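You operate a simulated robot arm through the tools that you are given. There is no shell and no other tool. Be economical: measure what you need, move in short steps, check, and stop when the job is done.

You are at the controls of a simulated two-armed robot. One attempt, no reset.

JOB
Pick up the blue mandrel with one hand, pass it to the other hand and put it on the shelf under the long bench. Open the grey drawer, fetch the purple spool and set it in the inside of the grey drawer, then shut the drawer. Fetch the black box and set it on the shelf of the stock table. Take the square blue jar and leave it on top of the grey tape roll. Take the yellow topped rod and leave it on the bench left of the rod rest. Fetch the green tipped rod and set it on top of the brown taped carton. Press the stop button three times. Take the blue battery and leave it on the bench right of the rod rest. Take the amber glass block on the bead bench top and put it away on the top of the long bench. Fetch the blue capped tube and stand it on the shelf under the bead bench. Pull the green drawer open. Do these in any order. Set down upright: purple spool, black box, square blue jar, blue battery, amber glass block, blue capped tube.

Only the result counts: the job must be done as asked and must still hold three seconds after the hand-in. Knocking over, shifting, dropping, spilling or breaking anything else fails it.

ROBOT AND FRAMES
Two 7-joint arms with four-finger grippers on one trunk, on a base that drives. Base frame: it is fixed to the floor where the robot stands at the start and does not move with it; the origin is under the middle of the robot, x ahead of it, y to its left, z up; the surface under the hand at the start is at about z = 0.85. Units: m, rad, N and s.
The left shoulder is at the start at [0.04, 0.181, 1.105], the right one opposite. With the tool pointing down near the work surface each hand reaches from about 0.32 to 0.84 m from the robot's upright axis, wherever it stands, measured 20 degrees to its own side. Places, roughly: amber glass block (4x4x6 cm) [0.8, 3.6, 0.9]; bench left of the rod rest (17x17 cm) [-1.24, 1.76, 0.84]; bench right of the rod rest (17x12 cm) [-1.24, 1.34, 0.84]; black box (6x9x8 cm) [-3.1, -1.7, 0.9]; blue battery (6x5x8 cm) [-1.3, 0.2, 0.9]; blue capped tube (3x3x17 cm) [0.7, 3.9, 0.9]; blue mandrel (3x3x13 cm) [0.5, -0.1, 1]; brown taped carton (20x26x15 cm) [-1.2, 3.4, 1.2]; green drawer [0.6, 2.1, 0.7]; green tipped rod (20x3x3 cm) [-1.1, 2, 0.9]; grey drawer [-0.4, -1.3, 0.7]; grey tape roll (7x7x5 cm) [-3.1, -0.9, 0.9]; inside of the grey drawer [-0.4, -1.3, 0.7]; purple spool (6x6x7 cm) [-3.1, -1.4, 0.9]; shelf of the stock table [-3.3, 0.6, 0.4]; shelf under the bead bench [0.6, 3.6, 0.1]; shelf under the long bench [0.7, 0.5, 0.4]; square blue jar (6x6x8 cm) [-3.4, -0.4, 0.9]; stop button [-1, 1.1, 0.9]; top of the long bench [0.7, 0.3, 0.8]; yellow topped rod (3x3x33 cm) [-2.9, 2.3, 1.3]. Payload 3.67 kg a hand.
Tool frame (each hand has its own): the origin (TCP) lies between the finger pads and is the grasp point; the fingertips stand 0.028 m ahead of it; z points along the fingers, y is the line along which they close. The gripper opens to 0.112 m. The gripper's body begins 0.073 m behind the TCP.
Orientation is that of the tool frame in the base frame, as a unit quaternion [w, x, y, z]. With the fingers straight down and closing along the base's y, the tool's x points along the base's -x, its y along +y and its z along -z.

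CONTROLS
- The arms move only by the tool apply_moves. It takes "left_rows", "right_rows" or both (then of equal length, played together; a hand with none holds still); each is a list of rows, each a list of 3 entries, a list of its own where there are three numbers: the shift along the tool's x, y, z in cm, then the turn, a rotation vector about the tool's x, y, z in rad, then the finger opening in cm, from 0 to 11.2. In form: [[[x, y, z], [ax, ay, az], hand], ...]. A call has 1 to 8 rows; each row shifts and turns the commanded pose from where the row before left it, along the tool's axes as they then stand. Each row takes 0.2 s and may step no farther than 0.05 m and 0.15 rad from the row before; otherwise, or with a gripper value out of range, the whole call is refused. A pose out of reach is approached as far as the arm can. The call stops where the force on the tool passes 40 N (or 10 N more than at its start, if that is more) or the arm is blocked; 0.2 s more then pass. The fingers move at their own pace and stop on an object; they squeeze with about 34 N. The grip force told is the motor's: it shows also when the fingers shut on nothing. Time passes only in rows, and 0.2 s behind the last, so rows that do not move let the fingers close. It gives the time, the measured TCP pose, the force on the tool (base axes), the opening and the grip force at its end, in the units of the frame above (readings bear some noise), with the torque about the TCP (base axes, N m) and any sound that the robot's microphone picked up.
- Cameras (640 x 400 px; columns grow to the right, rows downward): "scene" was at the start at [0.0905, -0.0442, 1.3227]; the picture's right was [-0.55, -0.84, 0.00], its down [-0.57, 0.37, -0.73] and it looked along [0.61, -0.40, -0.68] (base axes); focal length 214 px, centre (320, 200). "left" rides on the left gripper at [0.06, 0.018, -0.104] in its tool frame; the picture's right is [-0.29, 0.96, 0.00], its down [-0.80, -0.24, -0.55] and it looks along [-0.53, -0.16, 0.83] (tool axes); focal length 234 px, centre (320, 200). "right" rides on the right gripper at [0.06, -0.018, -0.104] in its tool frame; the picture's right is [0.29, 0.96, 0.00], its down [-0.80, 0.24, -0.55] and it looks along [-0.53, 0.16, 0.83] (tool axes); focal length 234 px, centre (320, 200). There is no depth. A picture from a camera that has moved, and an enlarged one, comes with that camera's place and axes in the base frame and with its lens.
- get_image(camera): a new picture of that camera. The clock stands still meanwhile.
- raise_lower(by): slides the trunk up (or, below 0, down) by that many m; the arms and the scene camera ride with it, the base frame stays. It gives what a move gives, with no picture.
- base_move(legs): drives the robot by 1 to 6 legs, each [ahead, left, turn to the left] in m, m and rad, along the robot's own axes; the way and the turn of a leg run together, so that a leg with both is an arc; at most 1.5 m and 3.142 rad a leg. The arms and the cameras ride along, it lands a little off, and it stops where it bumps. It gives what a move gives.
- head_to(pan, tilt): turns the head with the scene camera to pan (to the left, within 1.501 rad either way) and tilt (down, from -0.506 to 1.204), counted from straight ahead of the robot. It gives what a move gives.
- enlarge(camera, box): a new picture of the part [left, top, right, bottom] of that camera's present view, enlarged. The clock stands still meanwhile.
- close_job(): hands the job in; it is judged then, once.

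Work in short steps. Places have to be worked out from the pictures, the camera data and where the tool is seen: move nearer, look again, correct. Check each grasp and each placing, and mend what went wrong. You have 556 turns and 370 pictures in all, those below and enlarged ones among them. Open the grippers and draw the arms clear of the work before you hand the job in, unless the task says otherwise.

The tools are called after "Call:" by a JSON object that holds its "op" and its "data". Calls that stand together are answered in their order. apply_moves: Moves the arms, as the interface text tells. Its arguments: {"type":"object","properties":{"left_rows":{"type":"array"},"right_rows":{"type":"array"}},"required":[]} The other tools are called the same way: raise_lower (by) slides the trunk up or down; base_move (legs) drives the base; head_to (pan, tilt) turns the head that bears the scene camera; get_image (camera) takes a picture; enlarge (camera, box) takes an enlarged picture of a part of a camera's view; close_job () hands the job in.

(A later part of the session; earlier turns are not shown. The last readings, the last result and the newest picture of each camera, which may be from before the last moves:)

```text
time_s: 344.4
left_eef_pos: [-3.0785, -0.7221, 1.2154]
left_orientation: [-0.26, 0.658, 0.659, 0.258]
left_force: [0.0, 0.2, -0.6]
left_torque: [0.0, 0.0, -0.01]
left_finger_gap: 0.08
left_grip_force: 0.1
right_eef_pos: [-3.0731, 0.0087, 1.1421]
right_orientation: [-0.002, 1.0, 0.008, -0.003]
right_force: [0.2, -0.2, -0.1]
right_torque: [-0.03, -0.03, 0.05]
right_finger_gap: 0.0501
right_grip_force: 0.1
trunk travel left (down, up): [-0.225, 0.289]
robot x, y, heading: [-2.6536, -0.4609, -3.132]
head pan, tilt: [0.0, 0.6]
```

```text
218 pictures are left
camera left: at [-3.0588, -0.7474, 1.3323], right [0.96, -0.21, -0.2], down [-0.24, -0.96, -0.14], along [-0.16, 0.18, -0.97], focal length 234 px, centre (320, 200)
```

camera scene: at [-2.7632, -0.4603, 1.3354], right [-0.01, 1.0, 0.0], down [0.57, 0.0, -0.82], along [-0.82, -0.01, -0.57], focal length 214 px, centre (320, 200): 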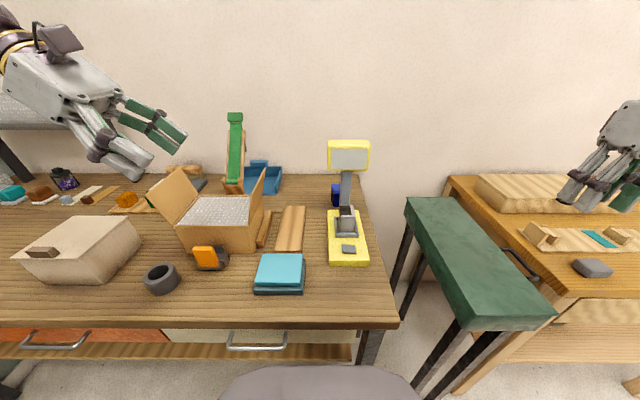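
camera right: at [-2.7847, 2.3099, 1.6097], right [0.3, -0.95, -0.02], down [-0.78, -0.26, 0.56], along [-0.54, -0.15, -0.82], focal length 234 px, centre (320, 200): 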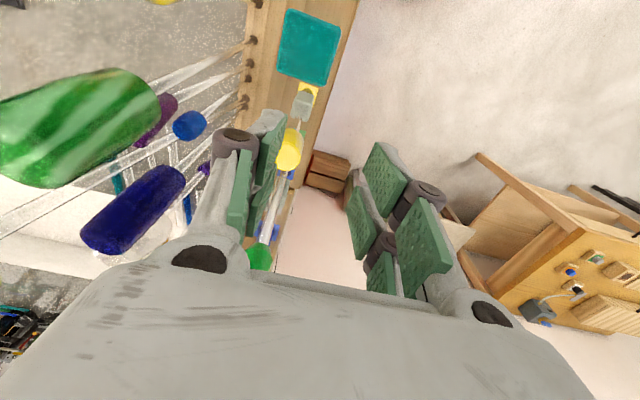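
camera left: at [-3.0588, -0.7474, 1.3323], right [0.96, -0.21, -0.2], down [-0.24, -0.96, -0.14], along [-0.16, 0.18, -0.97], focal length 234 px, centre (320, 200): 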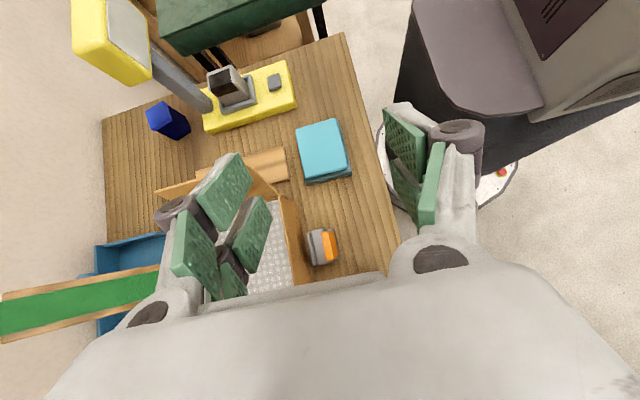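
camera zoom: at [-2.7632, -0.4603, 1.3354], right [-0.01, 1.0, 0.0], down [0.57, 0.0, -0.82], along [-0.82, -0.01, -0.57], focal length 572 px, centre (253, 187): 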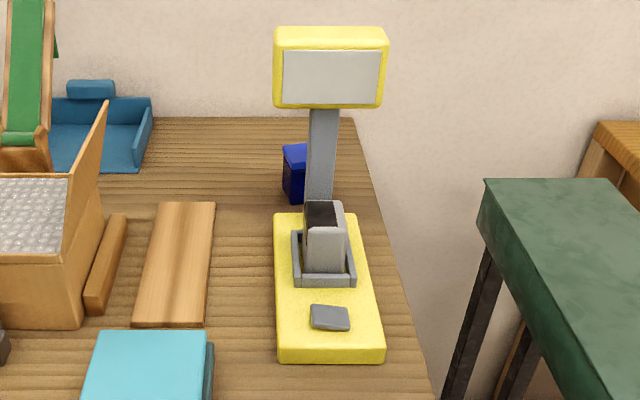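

I move the tilted left hand to a point left of and above the jar.

Call:
{"op": "apply_moves", "data": {"left_rows": [[[1.64, -4, 1.53], [0, 0, 0], 8], [[1.64, -4, 1.53], [0, 0, 0], 8], [[1.64, -4, 1.53], [0, 0, 0], 8], [[1.64, -4, 1.53], [0, 0, 0], 8], [[1.64, -4, 1.53], [0, 0, 0], 8], [[1.64, -4, 1.53], [0, 0, 0], 8], [[1.64, -4, 1.53], [0, 0, 0], 8], [[1.64, -4, 1.53], [0, 0, 0], 8]]}}

Call:
{"op": "get_image", "data": {"camera": "left"}}

Call:
{"op": "get_image", "data": {"camera": "scene"}}

```text
time_s: 346.4
left_eef_pos: [-3.3775, -0.5042, 1.2345]
left_orientation: [-0.257, 0.706, 0.616, 0.235]
left_force: [-0.6, -0.6, 0.1]
left_torque: [0.13, -0.07, -0.03]
left_finger_gap: 0.0798
left_grip_force: 0.0
right_eef_pos: [-3.0742, 0.0057, 1.1431]
right_orientation: [-0.003, 1.0, 0.008, -0.005]
right_force: [0.0, -0.6, 0.0]
right_torque: [0.08, -0.02, -0.05]
right_finger_gap: 0.05
right_grip_force: 0.0
trunk travel left (down, up): [-0.225, 0.289]
robot x, y, heading: [-2.6532, -0.462, -3.133]
head pan, tilt: [0.0, 0.6]
stopped in row 8 (left hand): the arm was blocked; the commanded pose is now the measured one
```

```text
217 pictures are left
camera left: at [-3.3528, -0.5277, 1.3493], right [0.91, -0.32, -0.26], down [-0.35, -0.93, -0.08], along [-0.21, 0.16, -0.96], focal length 234 px, centre (320, 200)
```

left: 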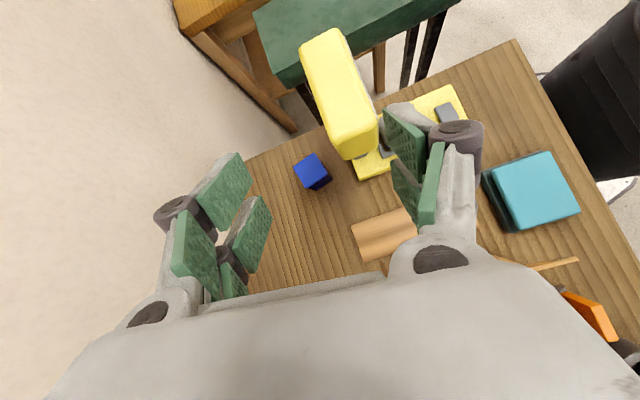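

```text
216 pictures are left
camera scene: at [-2.7656, -0.4633, 1.3351], right [-0.01, 1.0, 0.0], down [0.57, 0.01, -0.82], along [-0.82, 0.0, -0.57], focal length 214 px, centre (320, 200)
```

scene: 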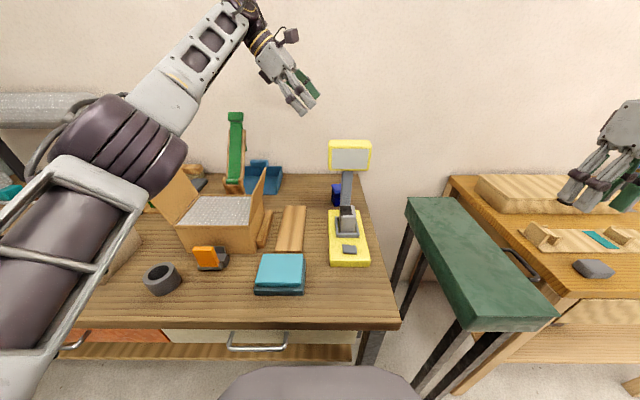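

The arm is near its limit up high; lower should be easier. I descend toward the pre-grasp point.

Call:
{"op": "apply_moves", "data": {"left_rows": [[[-2.66, -0.2, 3.28], [0, 0, 0], 8], [[-2.66, -0.2, 3.28], [0, 0, 0], 8], [[-2.66, -0.7, 3.28], [0, 0, 0], 8], [[-2.66, -0.7, 3.28], [0, 0, 0], 8]]}}

Call:
{"op": "get_image", "data": {"camera": "left"}}

Call:
{"op": "get_image", "data": {"camera": "scene"}}

```text
time_s: 347.4
left_eef_pos: [-3.4105, -0.493, 1.0674]
left_orientation: [-0.256, 0.707, 0.617, 0.233]
left_force: [0.4, -0.8, -0.3]
left_torque: [0.02, -0.05, -0.01]
left_finger_gap: 0.0801
left_grip_force: 0.1
right_eef_pos: [-3.0734, 0.0078, 1.1418]
right_orientation: [-0.002, 1.0, 0.008, -0.005]
right_force: [-0.4, -0.5, -0.1]
right_torque: [-0.01, -0.04, 0.0]
right_finger_gap: 0.0502
right_grip_force: 0.1
trunk travel left (down, up): [-0.225, 0.289]
robot x, y, heading: [-2.6534, -0.4611, -3.135]
head pan, tilt: [0.0, 0.6]
```

```text
215 pictures are left
camera left: at [-3.3836, -0.5166, 1.1825], right [0.91, -0.32, -0.26], down [-0.35, -0.93, -0.08], along [-0.21, 0.16, -0.96], focal length 234 px, centre (320, 200)
```

left: 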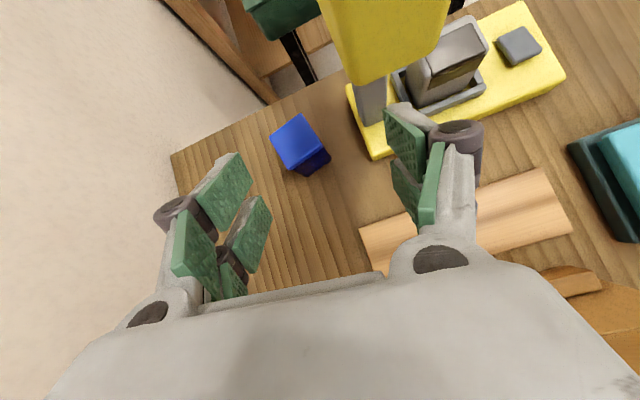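

```text
214 pictures are left
camera scene: at [-2.7641, -0.4607, 1.3353], right [-0.01, 1.0, 0.0], down [0.57, 0.0, -0.82], along [-0.82, -0.01, -0.57], focal length 214 px, centre (320, 200)
```

scene: 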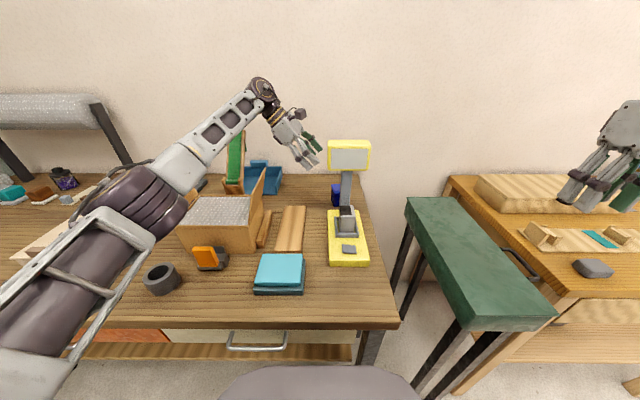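

The forearm would get too close to the open carton flaps, so I raise the trunk to bring the elbow up, then lower the hand with the arm.

Call:
{"op": "raise_lower", "data": {"by": 0.27}}

Call:
{"op": "apply_moves", "data": {"left_rows": [[[-2.66, -0.2, 3.28], [0, 0, 0], 8], [[-2.66, -0.2, 3.28], [0, 0, 0], 8], [[-2.66, -0.3, 3.28], [0, 0, 0], 8], [[-2.66, -0.3, 3.28], [0, 0, 0], 8], [[-2.66, -0.3, 3.28], [0, 0, 0], 8], [[-2.66, -0.3, 3.28], [0, 0, 0], 8]]}}

Call:
{"op": "get_image", "data": {"camera": "left"}}

Call:
{"op": "get_image", "data": {"camera": "scene"}}

```text
time_s: 350.1
left_eef_pos: [-3.4085, -0.4933, 1.3375]
left_orientation: [-0.256, 0.707, 0.617, 0.233]
left_force: [0.8, 0.1, -0.2]
left_torque: [-0.01, 0.01, 0.0]
left_finger_gap: 0.08
left_grip_force: 0.1
right_eef_pos: [-3.0722, 0.0086, 1.4119]
right_orientation: [-0.002, 1.0, 0.008, -0.005]
right_force: [-1.2, -0.2, 0.5]
right_torque: [0.0, -0.04, 0.04]
right_finger_gap: 0.0502
right_grip_force: 0.1
trunk travel left (down, up): [-0.495, 0.019]
robot x, y, heading: [-2.6533, -0.4591, -3.14]
head pan, tilt: [0.0, 0.6]
```

```text
time_s: 351.5
left_eef_pos: [-3.4307, -0.4858, 1.0884]
left_orientation: [-0.255, 0.707, 0.617, 0.233]
left_force: [-0.3, -0.7, -0.6]
left_torque: [-0.01, 0.0, 0.0]
left_finger_gap: 0.0795
left_grip_force: 0.0
left hand out of reach, approached as far as the arm can: row 6
right_eef_pos: [-3.0724, 0.0091, 1.4122]
right_orientation: [-0.002, 1.0, 0.007, -0.005]
right_force: [-0.1, 1.2, 0.3]
right_torque: [0.01, 0.0, -0.03]
right_finger_gap: 0.0499
right_grip_force: 0.1
trunk travel left (down, up): [-0.495, 0.019]
robot x, y, heading: [-2.6543, -0.463, -3.131]
head pan, tilt: [0.0, 0.6]
```

```text
213 pictures are left
camera left: at [-3.4043, -0.5087, 1.2027], right [0.91, -0.32, -0.26], down [-0.35, -0.93, -0.08], along [-0.22, 0.16, -0.96], focal length 234 px, centre (320, 200)
```

left: 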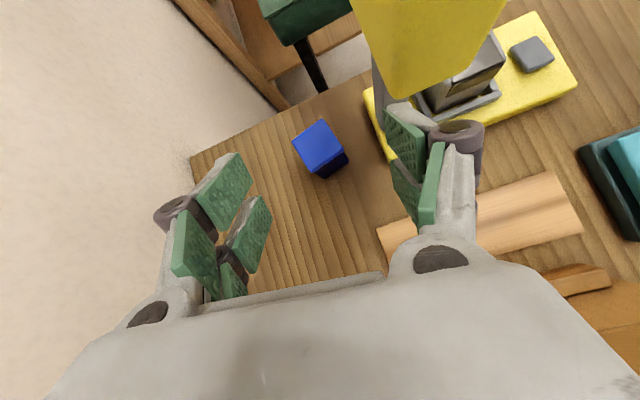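

```text
212 pictures are left
camera scene: at [-2.7632, -0.4602, 1.6051], right [-0.01, 1.0, 0.0], down [0.57, 0.0, -0.82], along [-0.82, -0.01, -0.57], focal length 214 px, centre (320, 200)
```

scene: 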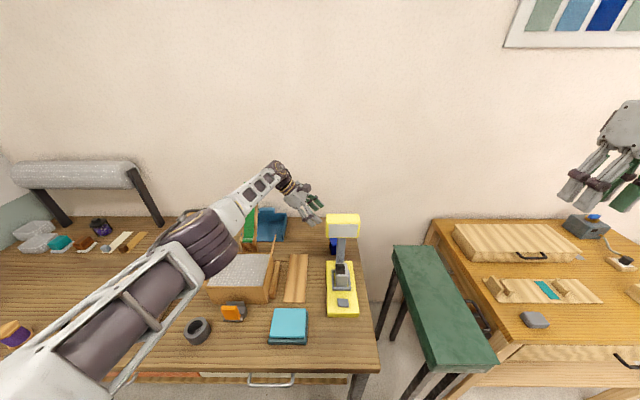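

The arm is at full stretch. I try edging the base forward 7 cm.

Call:
{"op": "base_move", "data": {"legs": [[0.07, 0, 0]]}}

```text
time_s: 352.6
left_eef_pos: [-3.4926, -0.4849, 1.0938]
left_orientation: [-0.258, 0.707, 0.616, 0.231]
left_force: [0.7, -1.1, 1.2]
left_torque: [-0.03, 0.05, 0.05]
left_finger_gap: 0.0801
left_grip_force: 0.0
right_eef_pos: [-3.1352, 0.0079, 1.4156]
right_orientation: [-0.002, 1.0, 0.008, -0.007]
right_force: [0.9, -0.8, 0.9]
right_torque: [-0.03, 0.07, 0.02]
right_finger_gap: 0.0502
right_grip_force: 0.0
trunk travel left (down, up): [-0.495, 0.019]
robot x, y, heading: [-2.7215, -0.4648, -3.136]
head pan, tilt: [0.0, 0.6]
```

It moved fully. I lower the trunk 8 cm and line the hand up with the jar, also straightening its yaw.

Call:
{"op": "raise_lower", "data": {"by": -0.08}}

Call:
{"op": "apply_moves", "data": {"left_rows": [[[-0.8, 2.84, 1.0], [0.036, -0.004, -0.042], 8], [[-0.8, 2.84, 1.0], [0.036, -0.004, -0.042], 8], [[0, 0, 0], [0, 0, 0], 8]]}}

Call:
{"op": "get_image", "data": {"camera": "left"}}

Call:
{"op": "get_image", "data": {"camera": "scene"}}

```text
time_s: 353.7
left_eef_pos: [-3.4977, -0.4845, 1.0095]
left_orientation: [-0.257, 0.707, 0.617, 0.232]
left_force: [0.5, -1.2, -0.2]
left_torque: [-0.06, -0.01, 0.01]
left_finger_gap: 0.0803
left_grip_force: 0.0
right_eef_pos: [-3.1392, 0.0076, 1.3328]
right_orientation: [-0.002, 1.0, 0.008, -0.007]
right_force: [0.8, -0.1, -0.3]
right_torque: [-0.02, -0.01, 0.02]
right_finger_gap: 0.0499
right_grip_force: 0.0
trunk travel left (down, up): [-0.415, 0.099]
robot x, y, heading: [-2.724, -0.457, -3.138]
head pan, tilt: [0.0, 0.6]
```

```text
time_s: 354.5
left_eef_pos: [-3.4443, -0.4921, 0.9809]
left_orientation: [-0.269, 0.67, 0.657, 0.218]
left_force: [0.2, 1.5, -1.0]
left_torque: [-0.08, 0.01, 0.03]
left_finger_gap: 0.0798
left_grip_force: 0.0
right_eef_pos: [-3.1403, 0.0102, 1.3318]
right_orientation: [0.0, 1.0, 0.008, -0.007]
right_force: [0.4, 0.4, 0.4]
right_torque: [-0.02, 0.0, 0.0]
right_finger_gap: 0.0499
right_grip_force: 0.1
trunk travel left (down, up): [-0.415, 0.099]
robot x, y, heading: [-2.7246, -0.4649, -3.132]
head pan, tilt: [0.0, 0.6]
```

```text
211 pictures are left
camera left: at [-3.4157, -0.5117, 1.0959], right [0.94, -0.21, -0.26], down [-0.24, -0.97, -0.07], along [-0.23, 0.13, -0.96], focal length 234 px, centre (320, 200)
```

left: 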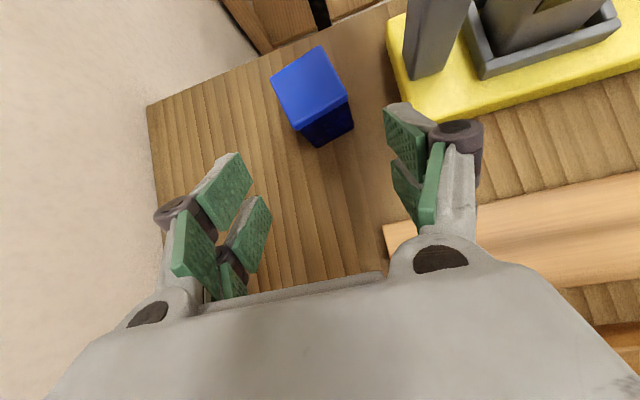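

```text
210 pictures are left
camera scene: at [-2.8301, -0.4579, 1.5248], right [-0.01, 1.0, 0.0], down [0.56, 0.0, -0.83], along [-0.83, -0.01, -0.56], focal length 214 px, centre (320, 200)
```

scene: 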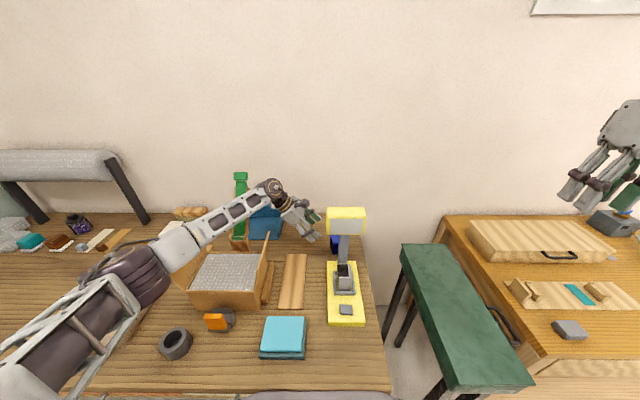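

Jar is centred between the fingers. Before lowering, I check forearm clearance to the carton flap.

Call:
{"op": "enlarge", "data": {"camera": "scene", "box": [160, 170, 380, 340]}}

```text
2.35 times, centred on (270, 255) of scene
camera zoom: at [-2.8301, -0.4579, 1.5248], right [-0.01, 1.0, 0.0], down [0.56, 0.0, -0.83], along [-0.83, -0.01, -0.56], focal length 505 px, centre (438, 71)
```

zoom: 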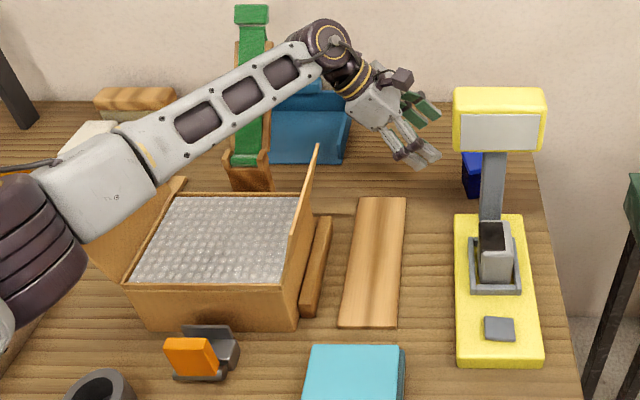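

Forearm clearance to the flap is too tight. The right arm can instead come from the free +y side, so I retract the left hand upward and back off.

Call:
{"op": "apply_moves", "data": {"left_rows": [[[2.58, -0.3, -3.04], [0, 0, 0], 8], [[2.58, -0.3, -3.04], [0, 0, 0], 8], [[2.58, -0.3, -3.04], [0, 0, 0], 8], [[2.58, -0.3, -3.04], [0, 0, 0], 8], [[2.58, -0.3, -3.04], [0, 0, 0], 8], [[2.58, -0.3, -3.04], [0, 0, 0], 8], [[2.58, -0.3, -3.04], [0, 0, 0], 8]]}}

Call:
{"op": "base_move", "data": {"legs": [[-0.35, 0, 0]]}}

Call:
{"op": "get_image", "data": {"camera": "scene"}}

```text
time_s: 356.1
left_eef_pos: [-3.4432, -0.489, 1.2601]
left_orientation: [-0.269, 0.671, 0.655, 0.219]
left_force: [0.2, -0.5, -0.2]
left_torque: [0.0, 0.02, -0.01]
left_finger_gap: 0.0798
left_grip_force: 0.0
right_eef_pos: [-3.1404, 0.0084, 1.3321]
right_orientation: [-0.002, 1.0, 0.008, -0.005]
right_force: [-0.1, -0.1, 0.2]
right_torque: [-0.01, -0.01, 0.0]
right_finger_gap: 0.0501
right_grip_force: 0.0
trunk travel left (down, up): [-0.415, 0.099]
robot x, y, heading: [-2.7238, -0.4637, -3.134]
head pan, tilt: [0.0, 0.6]
```

```text
time_s: 358.4
left_eef_pos: [-3.1032, -0.4841, 1.2589]
left_orientation: [-0.268, 0.674, 0.653, 0.22]
left_force: [0.0, 0.0, 0.2]
left_torque: [0.02, -0.01, -0.01]
left_finger_gap: 0.0801
left_grip_force: 0.0
right_eef_pos: [-2.7962, 0.0118, 1.3311]
right_orientation: [-0.002, 1.0, 0.004, -0.005]
right_force: [-0.1, -0.8, -0.1]
right_torque: [0.0, -0.01, -0.02]
right_finger_gap: 0.0499
right_grip_force: 0.2
trunk travel left (down, up): [-0.415, 0.099]
robot x, y, heading: [-2.3778, -0.4631, 3.139]
head pan, tilt: [0.0, 0.6]
```

```text
208 pictures are left
camera scene: at [-2.4896, -0.4591, 1.5245], right [0.0, 1.0, 0.0], down [0.57, 0.0, -0.82], along [-0.82, 0.0, -0.57], focal length 214 px, centre (320, 200)
```

scene: 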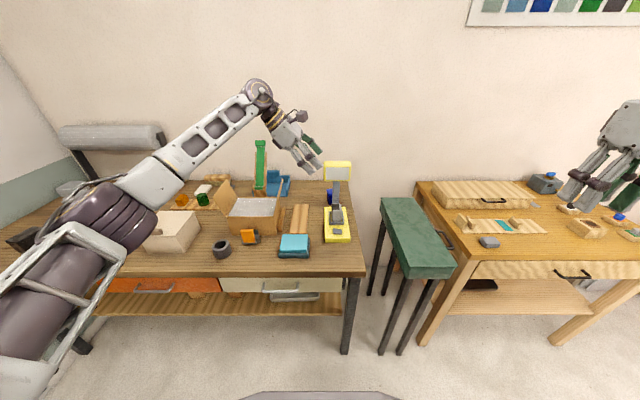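

I reorient both hands: the left back to neutral, the right mirrored (turn +90°, tilt 0.75).

Call:
{"op": "apply_moves", "data": {"left_rows": [[[0, 0, 0], [-0.05, -0.041, 0.1224], 8], [[0, 0, 0], [-0.05, -0.041, 0.1224], 8], [[0, 0, 0], [-0.05, -0.041, 0.1224], 8], [[0, 0, 0], [-0.05, -0.041, 0.1224], 8], [[0, 0, 0], [-0.05, -0.041, 0.1224], 8], [[0, 0, 0], [-0.05, -0.041, 0.1224], 8], [[0, 0, 0], [-0.05, -0.041, 0.1224], 8], [[0, 0, 0], [-0.05, -0.041, 0.1224], 8]], "right_rows": [[[0, 0, 0], [0, 0, 0.143], 8], [[0, 0, 0], [0, 0, 0.143], 8], [[0, 0, 0], [0, 0, 0.143], 8], [[0, 0, 0], [0, 0, 0.143], 8], [[0, 0, 0], [0, 0, 0.143], 8], [[0, 0, 0], [0, 0, 0.143], 8], [[0, 0, 0], [0, 0, 0.143], 8], [[0, 0, 0], [0, 0, 0.143], 8]]}}

Call:
{"op": "apply_moves", "data": {"left_rows": [[[0, 0, 0], [-0.05, -0.041, 0.1224], 8], [[0, 0, 0], [-0.05, -0.041, 0.1224], 8], [[0, 0, 0], [-0.05, -0.041, 0.1224], 8], [[0, 0, 0], [-0.05, -0.041, 0.1224], 8], [[2, 3, 0], [0, 0, 0], 8], [[2, 3, 0], [0, 0, 0], 8], [[2, 3, 0], [0, 0, 0], 8], [[2, 3, 0], [0, 0, 0], 8]], "right_rows": [[[0, 0, 0], [0, 0, 0.143], 8], [[0, 0, 0], [0, 0, 0.143], 8], [[0, 0, 0], [0, 0, 0.143], 8], [[0, 0, 0], [0, 0.15, 0], 8], [[0, 0, 0], [0, 0.15, 0], 8], [[0, 0, 0], [0, 0.15, 0], 8], [[0, 0, 0], [0, 0.15, 0], 8], [[0, 0, 0], [0, 0.15, 0], 8]]}}

Call:
{"op": "get_image", "data": {"camera": "right"}}

```text
time_s: 360.2
left_eef_pos: [-3.1018, -0.4829, 1.2598]
left_orientation: [-0.1, 0.962, 0.242, 0.081]
left_force: [0.9, -0.2, 0.9]
left_torque: [0.0, 0.04, -0.05]
left_finger_gap: 0.0799
left_grip_force: 0.1
right_eef_pos: [-2.7954, 0.0127, 1.3325]
right_orientation: [0.002, 0.842, -0.539, -0.005]
right_force: [0.2, -0.3, 0.4]
right_torque: [-0.01, -0.01, -0.01]
right_finger_gap: 0.0798
right_grip_force: 0.1
trunk travel left (down, up): [-0.415, 0.099]
robot x, y, heading: [-2.3795, -0.4619, 3.141]
head pan, tilt: [0.0, 0.6]
```

```text
time_s: 362.0
left_eef_pos: [-3.0203, -0.6079, 1.2593]
left_orientation: [-0.003, 1.0, 0.0, -0.001]
left_force: [0.8, 0.4, 0.1]
left_torque: [0.02, -0.02, -0.02]
left_finger_gap: 0.0799
left_grip_force: 0.0
right_eef_pos: [-2.794, 0.0098, 1.3325]
right_orientation: [0.261, 0.663, -0.655, 0.254]
right_force: [-0.5, -0.2, 1.3]
right_torque: [-0.02, -0.01, 0.01]
right_finger_gap: 0.0799
right_grip_force: 0.0
trunk travel left (down, up): [-0.415, 0.099]
robot x, y, heading: [-2.3801, -0.462, 3.138]
head pan, tilt: [0.0, 0.6]
```

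```text
207 pictures are left
camera right: at [-2.7752, 0.0361, 1.4493], right [-0.95, -0.22, 0.21], down [-0.25, 0.96, -0.13], along [-0.17, -0.18, -0.97], focal length 234 px, centre (320, 200)
```

right: 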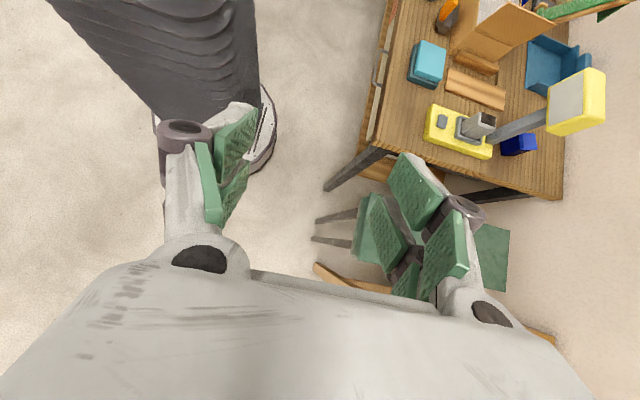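

Both hands oriented as wanted. I pull the left back and drive in with the base.

Call:
{"op": "apply_moves", "data": {"left_rows": [[[4, 2, 0], [0, 0, 0], 8], [[4, 2, 0], [0, 0, 0], 8], [[4, 2, 0], [0, 0, 0], 8], [[4, 2, 0], [0, 0, 0], 8]]}}

Call:
{"op": "base_move", "data": {"legs": [[0.33, -0.08, 0]]}}

Call:
{"op": "apply_moves", "data": {"right_rows": [[[0, 4.5, 0], [0, 0, 0], 8], [[0, 4.5, 0], [0, 0, 0], 8], [[0, 4.5, 0], [0, 0, 0], 8], [[0, 4.5, 0], [0, 0, 0], 8], [[0, 4.5, 0], [0, 0, 0], 8], [[0, 4.5, 0], [0, 0, 0], 8]]}}

Call:
{"op": "get_image", "data": {"camera": "scene"}}

```text
time_s: 363.0
left_eef_pos: [-2.8586, -0.6825, 1.2618]
left_orientation: [-0.002, 1.0, 0.001, 0.0]
left_force: [1.2, 0.5, 0.0]
left_torque: [0.02, 0.06, 0.02]
left_finger_gap: 0.0799
left_grip_force: 0.1
right_eef_pos: [-2.7916, 0.0113, 1.333]
right_orientation: [0.26, 0.662, -0.655, 0.254]
right_force: [1.6, -0.5, 0.4]
right_torque: [0.01, 0.05, -0.03]
right_finger_gap: 0.0799
right_grip_force: 0.0
trunk travel left (down, up): [-0.415, 0.099]
robot x, y, heading: [-2.3825, -0.458, 3.136]
head pan, tilt: [0.0, 0.6]
```

```text
time_s: 365.3
left_eef_pos: [-3.1964, -0.5951, 1.2612]
left_orientation: [-0.003, 1.0, -0.005, -0.001]
left_force: [-0.2, 0.1, 0.3]
left_torque: [0.02, 0.02, -0.01]
left_finger_gap: 0.0798
left_grip_force: 0.0
right_eef_pos: [-3.1245, 0.0976, 1.3316]
right_orientation: [0.261, 0.659, -0.658, 0.253]
right_force: [0.1, -0.7, 0.1]
right_torque: [0.01, 0.02, -0.02]
right_finger_gap: 0.08
right_grip_force: 0.2
trunk travel left (down, up): [-0.415, 0.099]
robot x, y, heading: [-2.7137, -0.38, 3.13]
head pan, tilt: [0.0, 0.6]
```

```text
time_s: 366.7
left_eef_pos: [-3.1973, -0.596, 1.2599]
left_orientation: [-0.003, 1.0, -0.004, -0.001]
left_force: [-0.2, 1.1, 0.6]
left_torque: [-0.02, 0.03, 0.01]
left_finger_gap: 0.08
left_grip_force: 0.1
right_eef_pos: [-3.3737, 0.0956, 1.3329]
right_orientation: [0.261, 0.661, -0.657, 0.253]
right_force: [-1.4, -1.9, -0.1]
right_torque: [0.13, -0.03, 0.05]
right_finger_gap: 0.0802
right_grip_force: 0.1
right hand out of reach, approached as far as the arm can: row 6
trunk travel left (down, up): [-0.415, 0.099]
robot x, y, heading: [-2.7136, -0.3779, 3.134]
head pan, tilt: [0.0, 0.6]
```

```text
206 pictures are left
camera scene: at [-2.8242, -0.3779, 1.5245], right [0.01, 1.0, 0.0], down [0.57, -0.01, -0.82], along [-0.82, 0.01, -0.57], focal length 214 px, centre (320, 200)
```

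scene: 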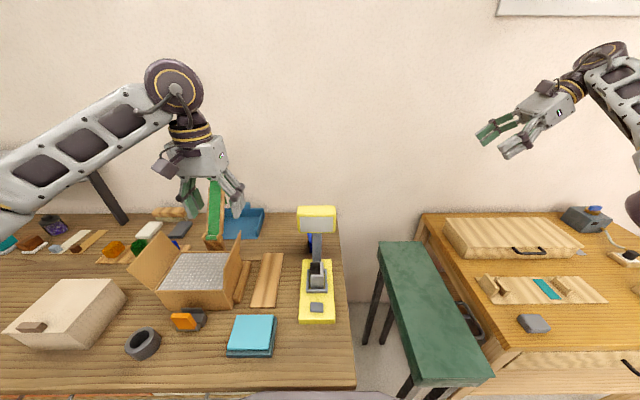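

Call:
{"op": "apply_moves", "data": {"right_rows": [[[0.94, 0.5, 4.6], [0, 0, 0], 8], [[0.94, 0.5, 4.6], [0, 0, 0], 8], [[0.94, 0.7, 4.6], [0, 0, 0], 8], [[0.94, 0.7, 4.6], [0, 0, 0], 8], [[0.94, 0.7, 4.6], [0, 0, 0], 8]]}}

Call:
{"op": "get_image", "data": {"camera": "right"}}

Call:
{"op": "get_image", "data": {"camera": "scene"}}

```text
time_s: 367.9
left_eef_pos: [-3.1992, -0.5964, 1.2592]
left_orientation: [-0.002, 1.0, -0.005, -0.001]
left_force: [-0.3, -0.1, -0.5]
left_torque: [0.02, 0.0, -0.01]
left_finger_gap: 0.0801
left_grip_force: 0.1
right_eef_pos: [-3.409, -0.0911, 1.1979]
right_orientation: [-0.262, -0.658, 0.659, -0.254]
right_force: [-0.4, -0.5, -0.2]
right_torque: [0.04, 0.0, 0.0]
right_finger_gap: 0.0801
right_grip_force: 0.0
trunk travel left (down, up): [-0.415, 0.099]
robot x, y, heading: [-2.7166, -0.3805, 3.126]
head pan, tilt: [0.0, 0.6]
```

```text
205 pictures are left
camera right: at [-3.3908, -0.0658, 1.314], right [-0.96, -0.21, 0.21], down [-0.24, 0.96, -0.13], along [-0.17, -0.17, -0.97], focal length 234 px, centre (320, 200)
```

right: 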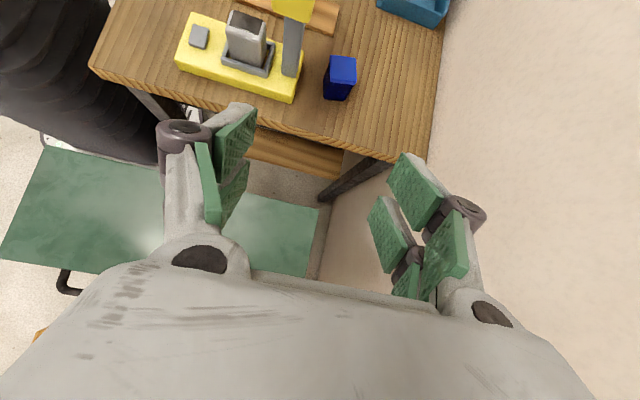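

```text
204 pictures are left
camera scene: at [-2.8249, -0.3773, 1.5245], right [0.01, 1.0, 0.0], down [0.57, -0.01, -0.82], along [-0.82, 0.01, -0.57], focal length 214 px, centre (320, 200)
```

scene: 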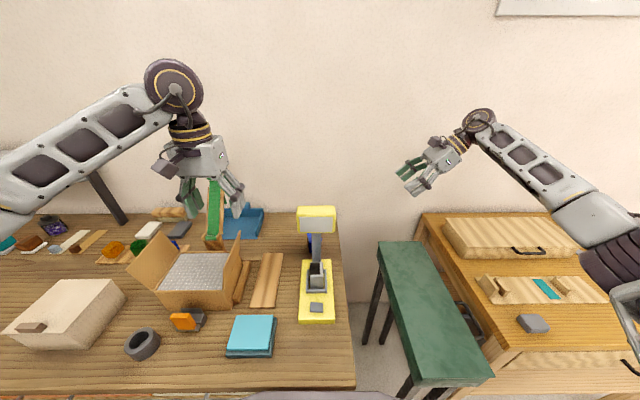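

Call:
{"op": "apply_moves", "data": {"right_rows": [[[0.2, 0.5, 4.2], [0, 0, 0], 8.5], [[0.2, 0.5, 4.2], [0, 0, 0], 8.5], [[0.2, 0.5, 4.2], [0, 0, 0], 8.5], [[0.2, 0.5, 4.2], [0, 0, 0], 8.5], [[0.2, 0.5, 4.2], [0, 0, 0], 8.5], [[0.2, 0.5, 4.2], [0, 0, 0], 8.5]]}}

Call:
{"op": "get_image", "data": {"camera": "right"}}

Call:
{"op": "enlarge", "data": {"camera": "scene", "box": [260, 120, 460, 300]}}

```text
time_s: 369.3
left_eef_pos: [-3.1978, -0.5946, 1.2601]
left_orientation: [-0.003, 1.0, -0.004, 0.0]
left_force: [0.2, -0.4, 0.4]
left_torque: [0.0, -0.02, -0.01]
left_finger_gap: 0.0799
left_grip_force: 0.0
right_eef_pos: [-3.44, -0.2719, 1.0198]
right_orientation: [0.262, 0.659, -0.658, 0.254]
right_force: [0.6, 0.1, -0.7]
right_torque: [0.02, 0.03, 0.03]
right_finger_gap: 0.0849
right_grip_force: 0.0
trunk travel left (down, up): [-0.415, 0.099]
robot x, y, heading: [-2.717, -0.3786, 3.133]
head pan, tilt: [0.0, 0.6]
```

```text
203 pictures are left
camera right: at [-3.4214, -0.2458, 1.1367], right [-0.96, -0.21, 0.21], down [-0.24, 0.96, -0.13], along [-0.17, -0.17, -0.97], focal length 234 px, centre (320, 200)
```

right: 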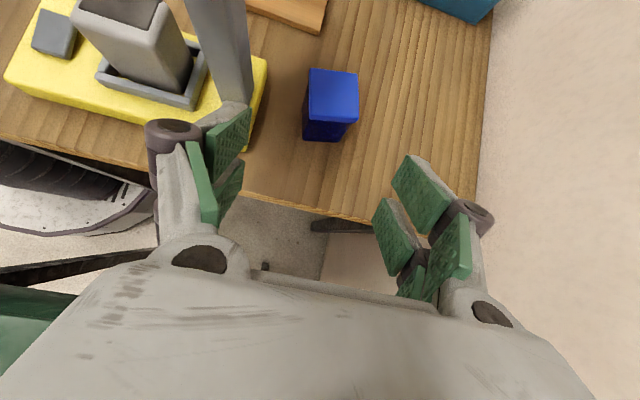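

```text
2.22 times, centred on (360, 210) of scene
camera zoom: at [-2.8242, -0.3766, 1.5246], right [0.01, 1.0, 0.0], down [0.57, -0.01, -0.82], along [-0.82, 0.01, -0.57], focal length 477 px, centre (231, 178)
```

zoom: 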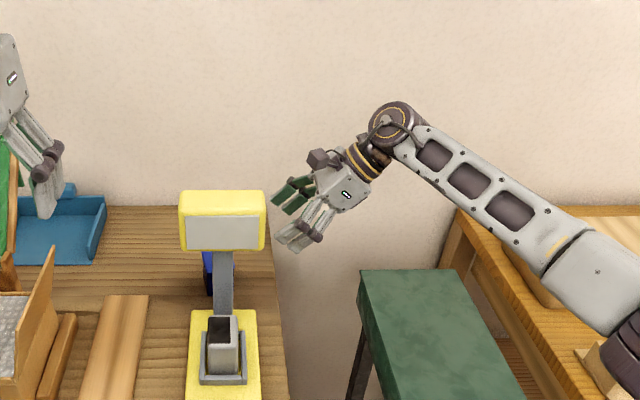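

Aligned with the jar at (-3.447,-0.388). I advance 17 cm along the fingers.

Call:
{"op": "apply_moves", "data": {"right_rows": [[[0.1, 0.2, 3.5], [0, 0, 0], 8.5], [[0.1, 0.2, 3.5], [0, 0, 0], 8.5], [[0.1, 0.2, 3.5], [0, 0, 0], 8.5], [[0.1, 0, 3.5], [0, 0, 0], 8.5], [[0.1, 0, 2.7], [0, 0, 0], 8.5], [[0, 0, 0], [0, 0, 0], 8.5]]}}

Call:
{"op": "get_image", "data": {"camera": "right"}}

```text
time_s: 370.7
left_eef_pos: [-3.1982, -0.5936, 1.2608]
left_orientation: [-0.002, 1.0, -0.004, 0.001]
left_force: [-0.8, 0.7, 0.6]
left_torque: [0.0, -0.01, 0.01]
left_finger_gap: 0.0798
left_grip_force: 0.1
right_eef_pos: [-3.4441, -0.3864, 0.9016]
right_orientation: [0.261, 0.659, -0.658, 0.253]
right_force: [0.3, -0.1, 0.4]
right_torque: [-0.01, 0.01, -0.02]
right_finger_gap: 0.085
right_grip_force: 0.1
trunk travel left (down, up): [-0.415, 0.099]
robot x, y, heading: [-2.7139, -0.3777, 3.131]
head pan, tilt: [0.0, 0.6]
```

```text
201 pictures are left
camera right: at [-3.4263, -0.3608, 1.0191], right [-0.96, -0.21, 0.21], down [-0.24, 0.96, -0.13], along [-0.17, -0.17, -0.97], focal length 234 px, centre (320, 200)
```

right: 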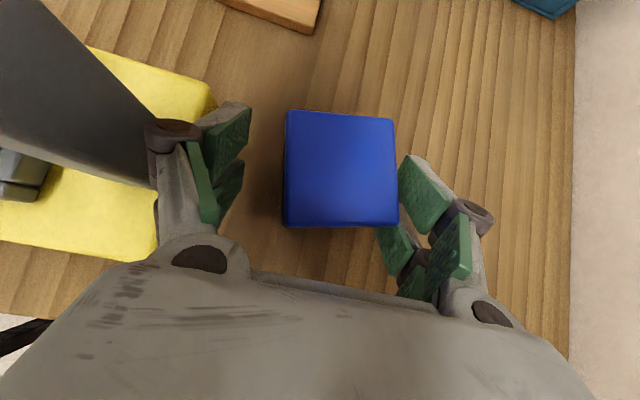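

Jar sits between the fingers. I shift 4 mm and close, then lift straight up.

Call:
{"op": "apply_moves", "data": {"right_rows": [[[0, 0.4, 0], [0, 0, 0], 8.5], [[0, 0, 0], [0, 0, 0], 4], [[0, 0, 0], [0, 0, 0], 3], [[0, 0, 0], [0, 0, 0], 3]]}}

Call:
{"op": "apply_moves", "data": {"right_rows": [[[0.68, 0, -0.74], [0, 0, 0], 3], [[2.03, 0, -2.2], [0, 0, 0], 3], [[2.7, 0, -2.95], [0, 0, 0], 3], [[2.7, 0, -2.95], [0, 0, 0], 3], [[2.7, 0, -2.95], [0, 0, 0], 3], [[2.7, 0, -2.95], [0, 0, 0], 3]]}}

Call:
{"op": "get_image", "data": {"camera": "right"}}

```text
time_s: 371.7
left_eef_pos: [-3.1982, -0.5939, 1.2616]
left_orientation: [-0.002, 1.0, -0.004, -0.001]
left_force: [-0.7, -0.9, 0.5]
left_torque: [0.03, 0.0, 0.0]
left_finger_gap: 0.08
left_grip_force: 0.0
right_eef_pos: [-3.4485, -0.3886, 0.9028]
right_orientation: [0.262, 0.659, -0.658, 0.253]
right_force: [-0.5, 0.7, 2.1]
right_torque: [-0.1, -0.08, 0.05]
right_finger_gap: 0.0512
right_grip_force: 33.8
trunk travel left (down, up): [-0.415, 0.099]
robot x, y, heading: [-2.7137, -0.3746, 3.131]
head pan, tilt: [0.0, 0.6]
```

```text
time_s: 373.1
left_eef_pos: [-3.1973, -0.5942, 1.2607]
left_orientation: [-0.003, 1.0, -0.005, 0.0]
left_force: [0.8, -0.2, 0.3]
left_torque: [0.01, 0.0, -0.01]
left_finger_gap: 0.0797
left_grip_force: 0.0
right_eef_pos: [-3.4487, -0.3884, 1.102]
right_orientation: [0.26, 0.659, -0.658, 0.254]
right_force: [-0.7, 0.5, -3.0]
right_torque: [0.02, 0.01, 0.01]
right_finger_gap: 0.0505
right_grip_force: 34.0
trunk travel left (down, up): [-0.415, 0.099]
robot x, y, heading: [-2.7131, -0.3784, 3.136]
head pan, tilt: [0.0, 0.6]
```

```text
200 pictures are left
camera right: at [-3.4308, -0.362, 1.2193], right [-0.96, -0.21, 0.2], down [-0.24, 0.96, -0.13], along [-0.17, -0.17, -0.97], focal length 234 px, centre (320, 200)
```

right: 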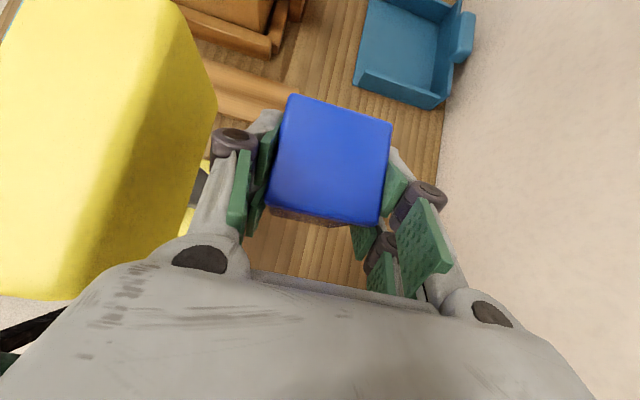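

Jar gripped. I lift further to clear the machine's display, then back the base off.

Call:
{"op": "apply_moves", "data": {"right_rows": [[[2.7, 0, -2.95], [0, 0, 0], 3], [[2.7, 0, -2.95], [0, 0, 0], 3], [[2.7, 0, -2.95], [0, 0, 0], 3], [[2.7, 0, -2.95], [0, 0, 0], 3]]}}

Call:
{"op": "base_move", "data": {"legs": [[-0.33, 0, 0]]}}

Call:
{"op": "get_image", "data": {"camera": "scene"}}

```text
time_s: 374.1
left_eef_pos: [-3.1976, -0.595, 1.2612]
left_orientation: [-0.002, 1.0, -0.005, -0.001]
left_force: [0.6, -0.3, -0.9]
left_torque: [0.07, 0.05, 0.02]
left_finger_gap: 0.0799
left_grip_force: 0.2
right_eef_pos: [-3.4433, -0.3873, 1.2656]
right_orientation: [0.261, 0.659, -0.658, 0.253]
right_force: [0.6, 0.2, -2.7]
right_torque: [0.02, 0.03, 0.0]
right_finger_gap: 0.0505
right_grip_force: 34.4
trunk travel left (down, up): [-0.415, 0.099]
robot x, y, heading: [-2.7136, -0.3797, 3.127]
head pan, tilt: [0.0, 0.6]
```

```text
time_s: 376.3
left_eef_pos: [-2.8731, -0.5986, 1.261]
left_orientation: [-0.003, 1.0, -0.004, 0.0]
left_force: [-0.4, 0.2, 0.7]
left_torque: [0.01, 0.04, 0.03]
left_finger_gap: 0.0798
left_grip_force: 0.1
right_eef_pos: [-3.1206, -0.39, 1.2638]
right_orientation: [-0.261, -0.658, 0.659, -0.254]
right_force: [-0.3, 0.2, -2.5]
right_torque: [-0.03, -0.01, 0.01]
right_finger_gap: 0.0502
right_grip_force: 34.0
trunk travel left (down, up): [-0.415, 0.099]
robot x, y, heading: [-2.3868, -0.3805, 3.133]
head pan, tilt: [0.0, 0.6]
```

```text
199 pictures are left
camera scene: at [-2.5, -0.3794, 1.5245], right [0.01, 1.0, 0.0], down [0.57, -0.01, -0.82], along [-0.82, 0.01, -0.57], focal length 214 px, centre (320, 200)
```

scene: 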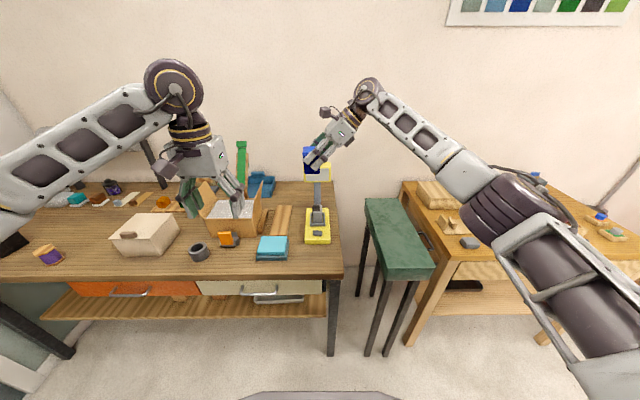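

I drive left so the jar is near the tape roll, then measure the roll.

Call:
{"op": "base_move", "data": {"legs": [[0, 0.45, 0]]}}

Call:
{"op": "get_image", "data": {"camera": "right"}}

Call:
{"op": "enlarge", "data": {"camera": "scene", "box": [260, 180, 420, 300]}}

```text
time_s: 379.1
left_eef_pos: [-2.872, -1.0629, 1.2609]
left_orientation: [-0.002, 1.0, 0.001, 0.0]
left_force: [0.0, -0.4, 0.1]
left_torque: [-0.03, 0.03, -0.02]
left_finger_gap: 0.08
left_grip_force: 0.0
right_eef_pos: [-3.1232, -0.855, 1.2634]
right_orientation: [0.26, 0.662, -0.654, 0.256]
right_force: [0.3, 0.0, -2.2]
right_torque: [0.01, 0.01, -0.01]
right_finger_gap: 0.0506
right_grip_force: 34.1
trunk travel left (down, up): [-0.415, 0.099]
robot x, y, heading: [-2.3915, -0.8439, 3.142]
head pan, tilt: [0.0, 0.6]
```

```text
198 pictures are left
camera right: at [-3.1045, -0.83, 1.3813], right [-0.95, -0.22, 0.21], down [-0.25, 0.96, -0.13], along [-0.17, -0.18, -0.97], focal length 234 px, centre (320, 200)
```

right: 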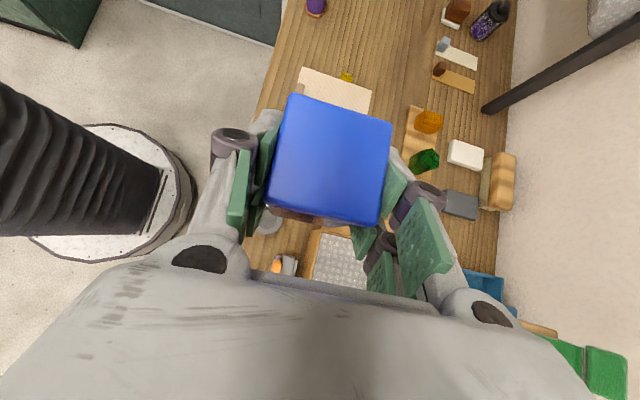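

```text
3.33 times, centred on (340, 240) of scene
camera zoom: at [-2.5011, -0.8402, 1.5246], right [0.0, 1.0, 0.0], down [0.57, 0.0, -0.82], along [-0.82, 0.0, -0.57], focal length 715 px, centre (253, 67)
```

zoom: 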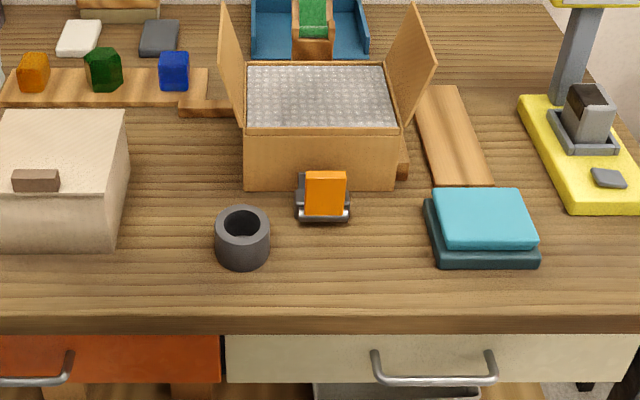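

Tape roll centre ≈(-3.08,-0.852), top ≈0.90. I move over it and descend to about 4 cm above.

Call:
{"op": "apply_moves", "data": {"right_rows": [[[-3.05, -2.2, 3.32], [0, 0, 0], 3], [[-3.05, -2.2, 3.32], [0, 0, 0], 3], [[-3.05, 0, 3.32], [0, 0, 0], 3], [[-3.05, 0, 3.32], [0, 0, 0], 3], [[-3.05, 0, 3.32], [0, 0, 0], 3], [[-2.4, 0, 2.6], [0, 0, 0], 3], [[0, 0, 0], [0, 0, 0], 3]]}}

Call:
{"op": "enlarge", "data": {"camera": "scene", "box": [260, 160, 420, 280]}}

```text
refused: row 1 steps farther than a row can; nothing moved
```

```text
3.33 times, centred on (340, 220) of scene
camera zoom: at [-2.5011, -0.8402, 1.5246], right [0.0, 1.0, 0.0], down [0.57, 0.0, -0.82], along [-0.82, 0.0, -0.57], focal length 715 px, centre (253, 133)
```

zoom: 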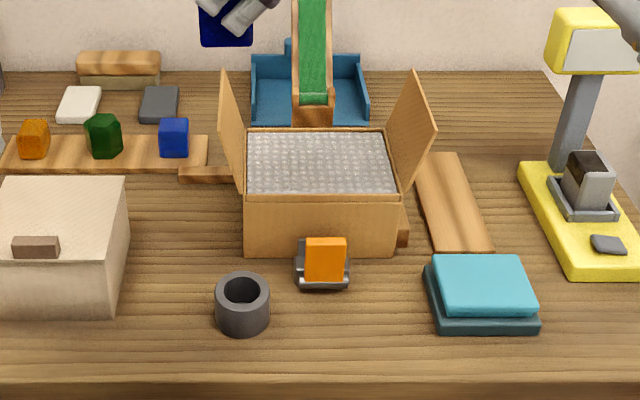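

Call:
{"op": "apply_moves", "data": {"right_rows": [[[0, -2.2, 0], [0, 0, 0], 3], [[-2.4, -2.2, 2.6], [0, 0, 0], 3], [[-3.05, 0, 3.32], [0, 0, 0], 3], [[-3.05, 0, 3.32], [0, 0, 0], 3], [[-3.05, 0, 3.32], [0, 0, 0], 3], [[-3.05, 0, 3.32], [0, 0, 0], 3], [[-2.9, 0, 3.15], [0, 0, 0], 3], [[0, 0, 0], [0, 0, 0], 3]]}}

Call:
{"op": "enlarge", "data": {"camera": "scene", "box": [260, 160, 420, 280]}}

Call:
{"op": "get_image", "data": {"camera": "right"}}

```text
time_s: 380.9
left_eef_pos: [-2.8722, -1.0636, 1.261]
left_orientation: [-0.003, 1.0, 0.001, 0.0]
left_force: [0.9, -0.2, -0.4]
left_torque: [0.0, 0.05, 0.04]
left_finger_gap: 0.0799
left_grip_force: 0.0
right_eef_pos: [-3.0793, -0.853, 1.0068]
right_orientation: [0.26, 0.662, -0.655, 0.255]
right_force: [-0.4, 0.5, -2.3]
right_torque: [0.02, -0.02, 0.0]
right_finger_gap: 0.0503
right_grip_force: 34.3
trunk travel left (down, up): [-0.415, 0.099]
robot x, y, heading: [-2.3918, -0.8462, 3.141]
head pan, tilt: [0.0, 0.6]
```

```text
3.33 times, centred on (340, 220) of scene
camera zoom: at [-2.5007, -0.8413, 1.5247], right [0.0, 1.0, 0.0], down [0.57, 0.0, -0.82], along [-0.82, 0.0, -0.57], focal length 715 px, centre (253, 133)
```

zoom: 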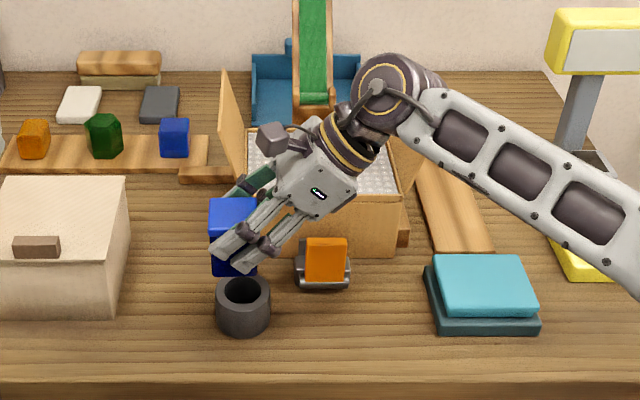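

```text
194 pictures are left
camera right: at [-3.0607, -0.8265, 1.1238], right [-0.95, -0.22, 0.21], down [-0.25, 0.96, -0.13], along [-0.17, -0.18, -0.97], focal length 234 px, centre (320, 200)
```

right: 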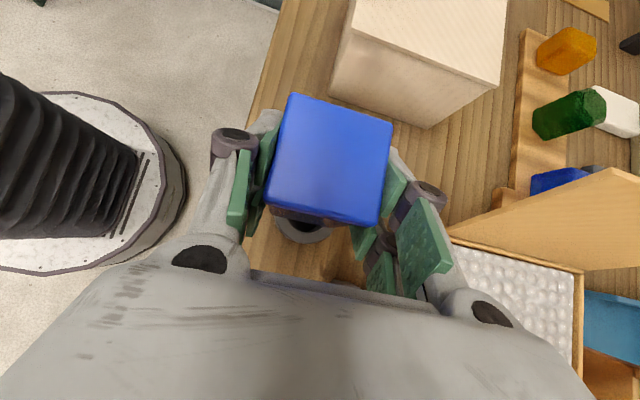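

Jar is ~1 cm off in y; I correct and descend to near contact.

Call:
{"op": "apply_moves", "data": {"right_rows": [[[-0.74, 0, -0.68], [0, 0, 0], 3], [[-1.35, 0, 1.47], [0, 0, 0], 3], [[-1.35, 0, 1.47], [0, 0, 0], 3], [[0, 0, 0], [0, 0, 0], 3]]}}

Call:
{"op": "enlarge", "data": {"camera": "scene", "box": [280, 190, 380, 270]}}

Call:
{"op": "get_image", "data": {"camera": "right"}}

```text
time_s: 381.9
left_eef_pos: [-2.8725, -1.0632, 1.2607]
left_orientation: [-0.002, 1.0, 0.001, 0.0]
left_force: [-0.4, -0.3, 0.2]
left_torque: [-0.01, 0.01, 0.01]
left_finger_gap: 0.0798
left_grip_force: 0.1
right_eef_pos: [-3.0811, -0.8449, 0.9665]
right_orientation: [0.26, 0.662, -0.655, 0.255]
right_force: [0.8, -0.6, -1.8]
right_torque: [-0.02, 0.02, 0.02]
right_finger_gap: 0.0503
right_grip_force: 33.6
trunk travel left (down, up): [-0.415, 0.099]
robot x, y, heading: [-2.39, -0.8437, 3.139]
head pan, tilt: [0.0, 0.6]
```

```text
5.00 times, centred on (330, 230) of scene
camera zoom: at [-2.5007, -0.8407, 1.5247], right [0.0, 1.0, 0.0], down [0.57, 0.0, -0.82], along [-0.82, 0.0, -0.57], focal length 1072 px, centre (270, 50)
```

zoom: 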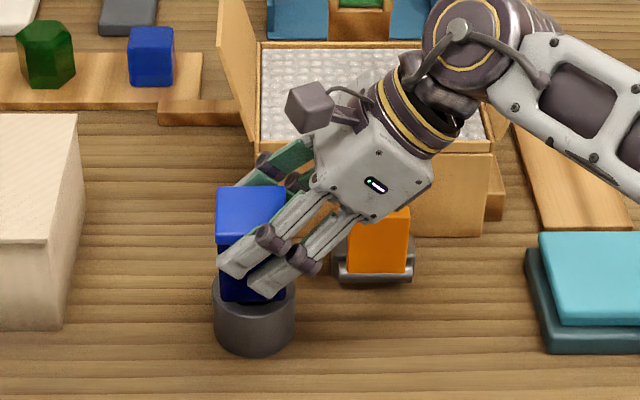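

```text
192 pictures are left
camera right: at [-3.0632, -0.8183, 1.0832], right [-0.95, -0.22, 0.21], down [-0.25, 0.96, -0.13], along [-0.17, -0.18, -0.97], focal length 234 px, centre (320, 200)
```

right: 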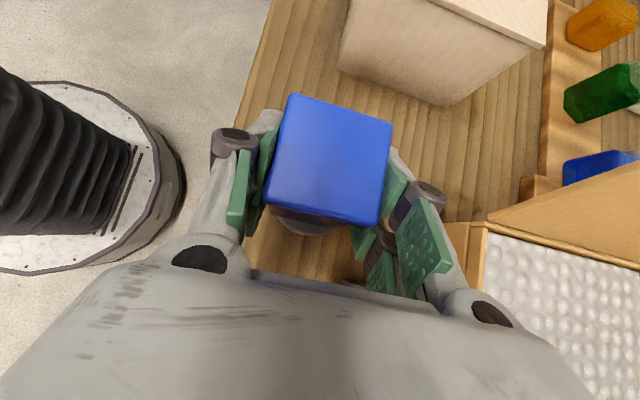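

Centred over the roll. I lower to contact.

Call:
{"op": "apply_moves", "data": {"right_rows": [[[-0.5, 0, 0.55], [0, 0, 0], 3], [[-0.2, 0, 0.22], [0, 0, 0], 3], [[-0.2, 0, 0.22], [0, 0, 0], 3], [[0, 0, 0], [0, 0, 0], 3]]}}

```text
time_s: 382.9
left_eef_pos: [-2.8737, -1.063, 1.2602]
left_orientation: [-0.003, 1.0, 0.001, 0.0]
left_force: [-0.2, 0.4, 0.2]
left_torque: [0.02, 0.0, 0.03]
left_finger_gap: 0.0799
left_grip_force: 0.1
right_eef_pos: [-3.0825, -0.8469, 0.9517]
right_orientation: [0.26, 0.662, -0.655, 0.255]
right_force: [0.2, 0.0, -2.2]
right_torque: [0.03, -0.01, 0.02]
right_finger_gap: 0.0502
right_grip_force: 34.3
trunk travel left (down, up): [-0.415, 0.099]
robot x, y, heading: [-2.3947, -0.8434, 3.137]
head pan, tilt: [0.0, 0.6]
```

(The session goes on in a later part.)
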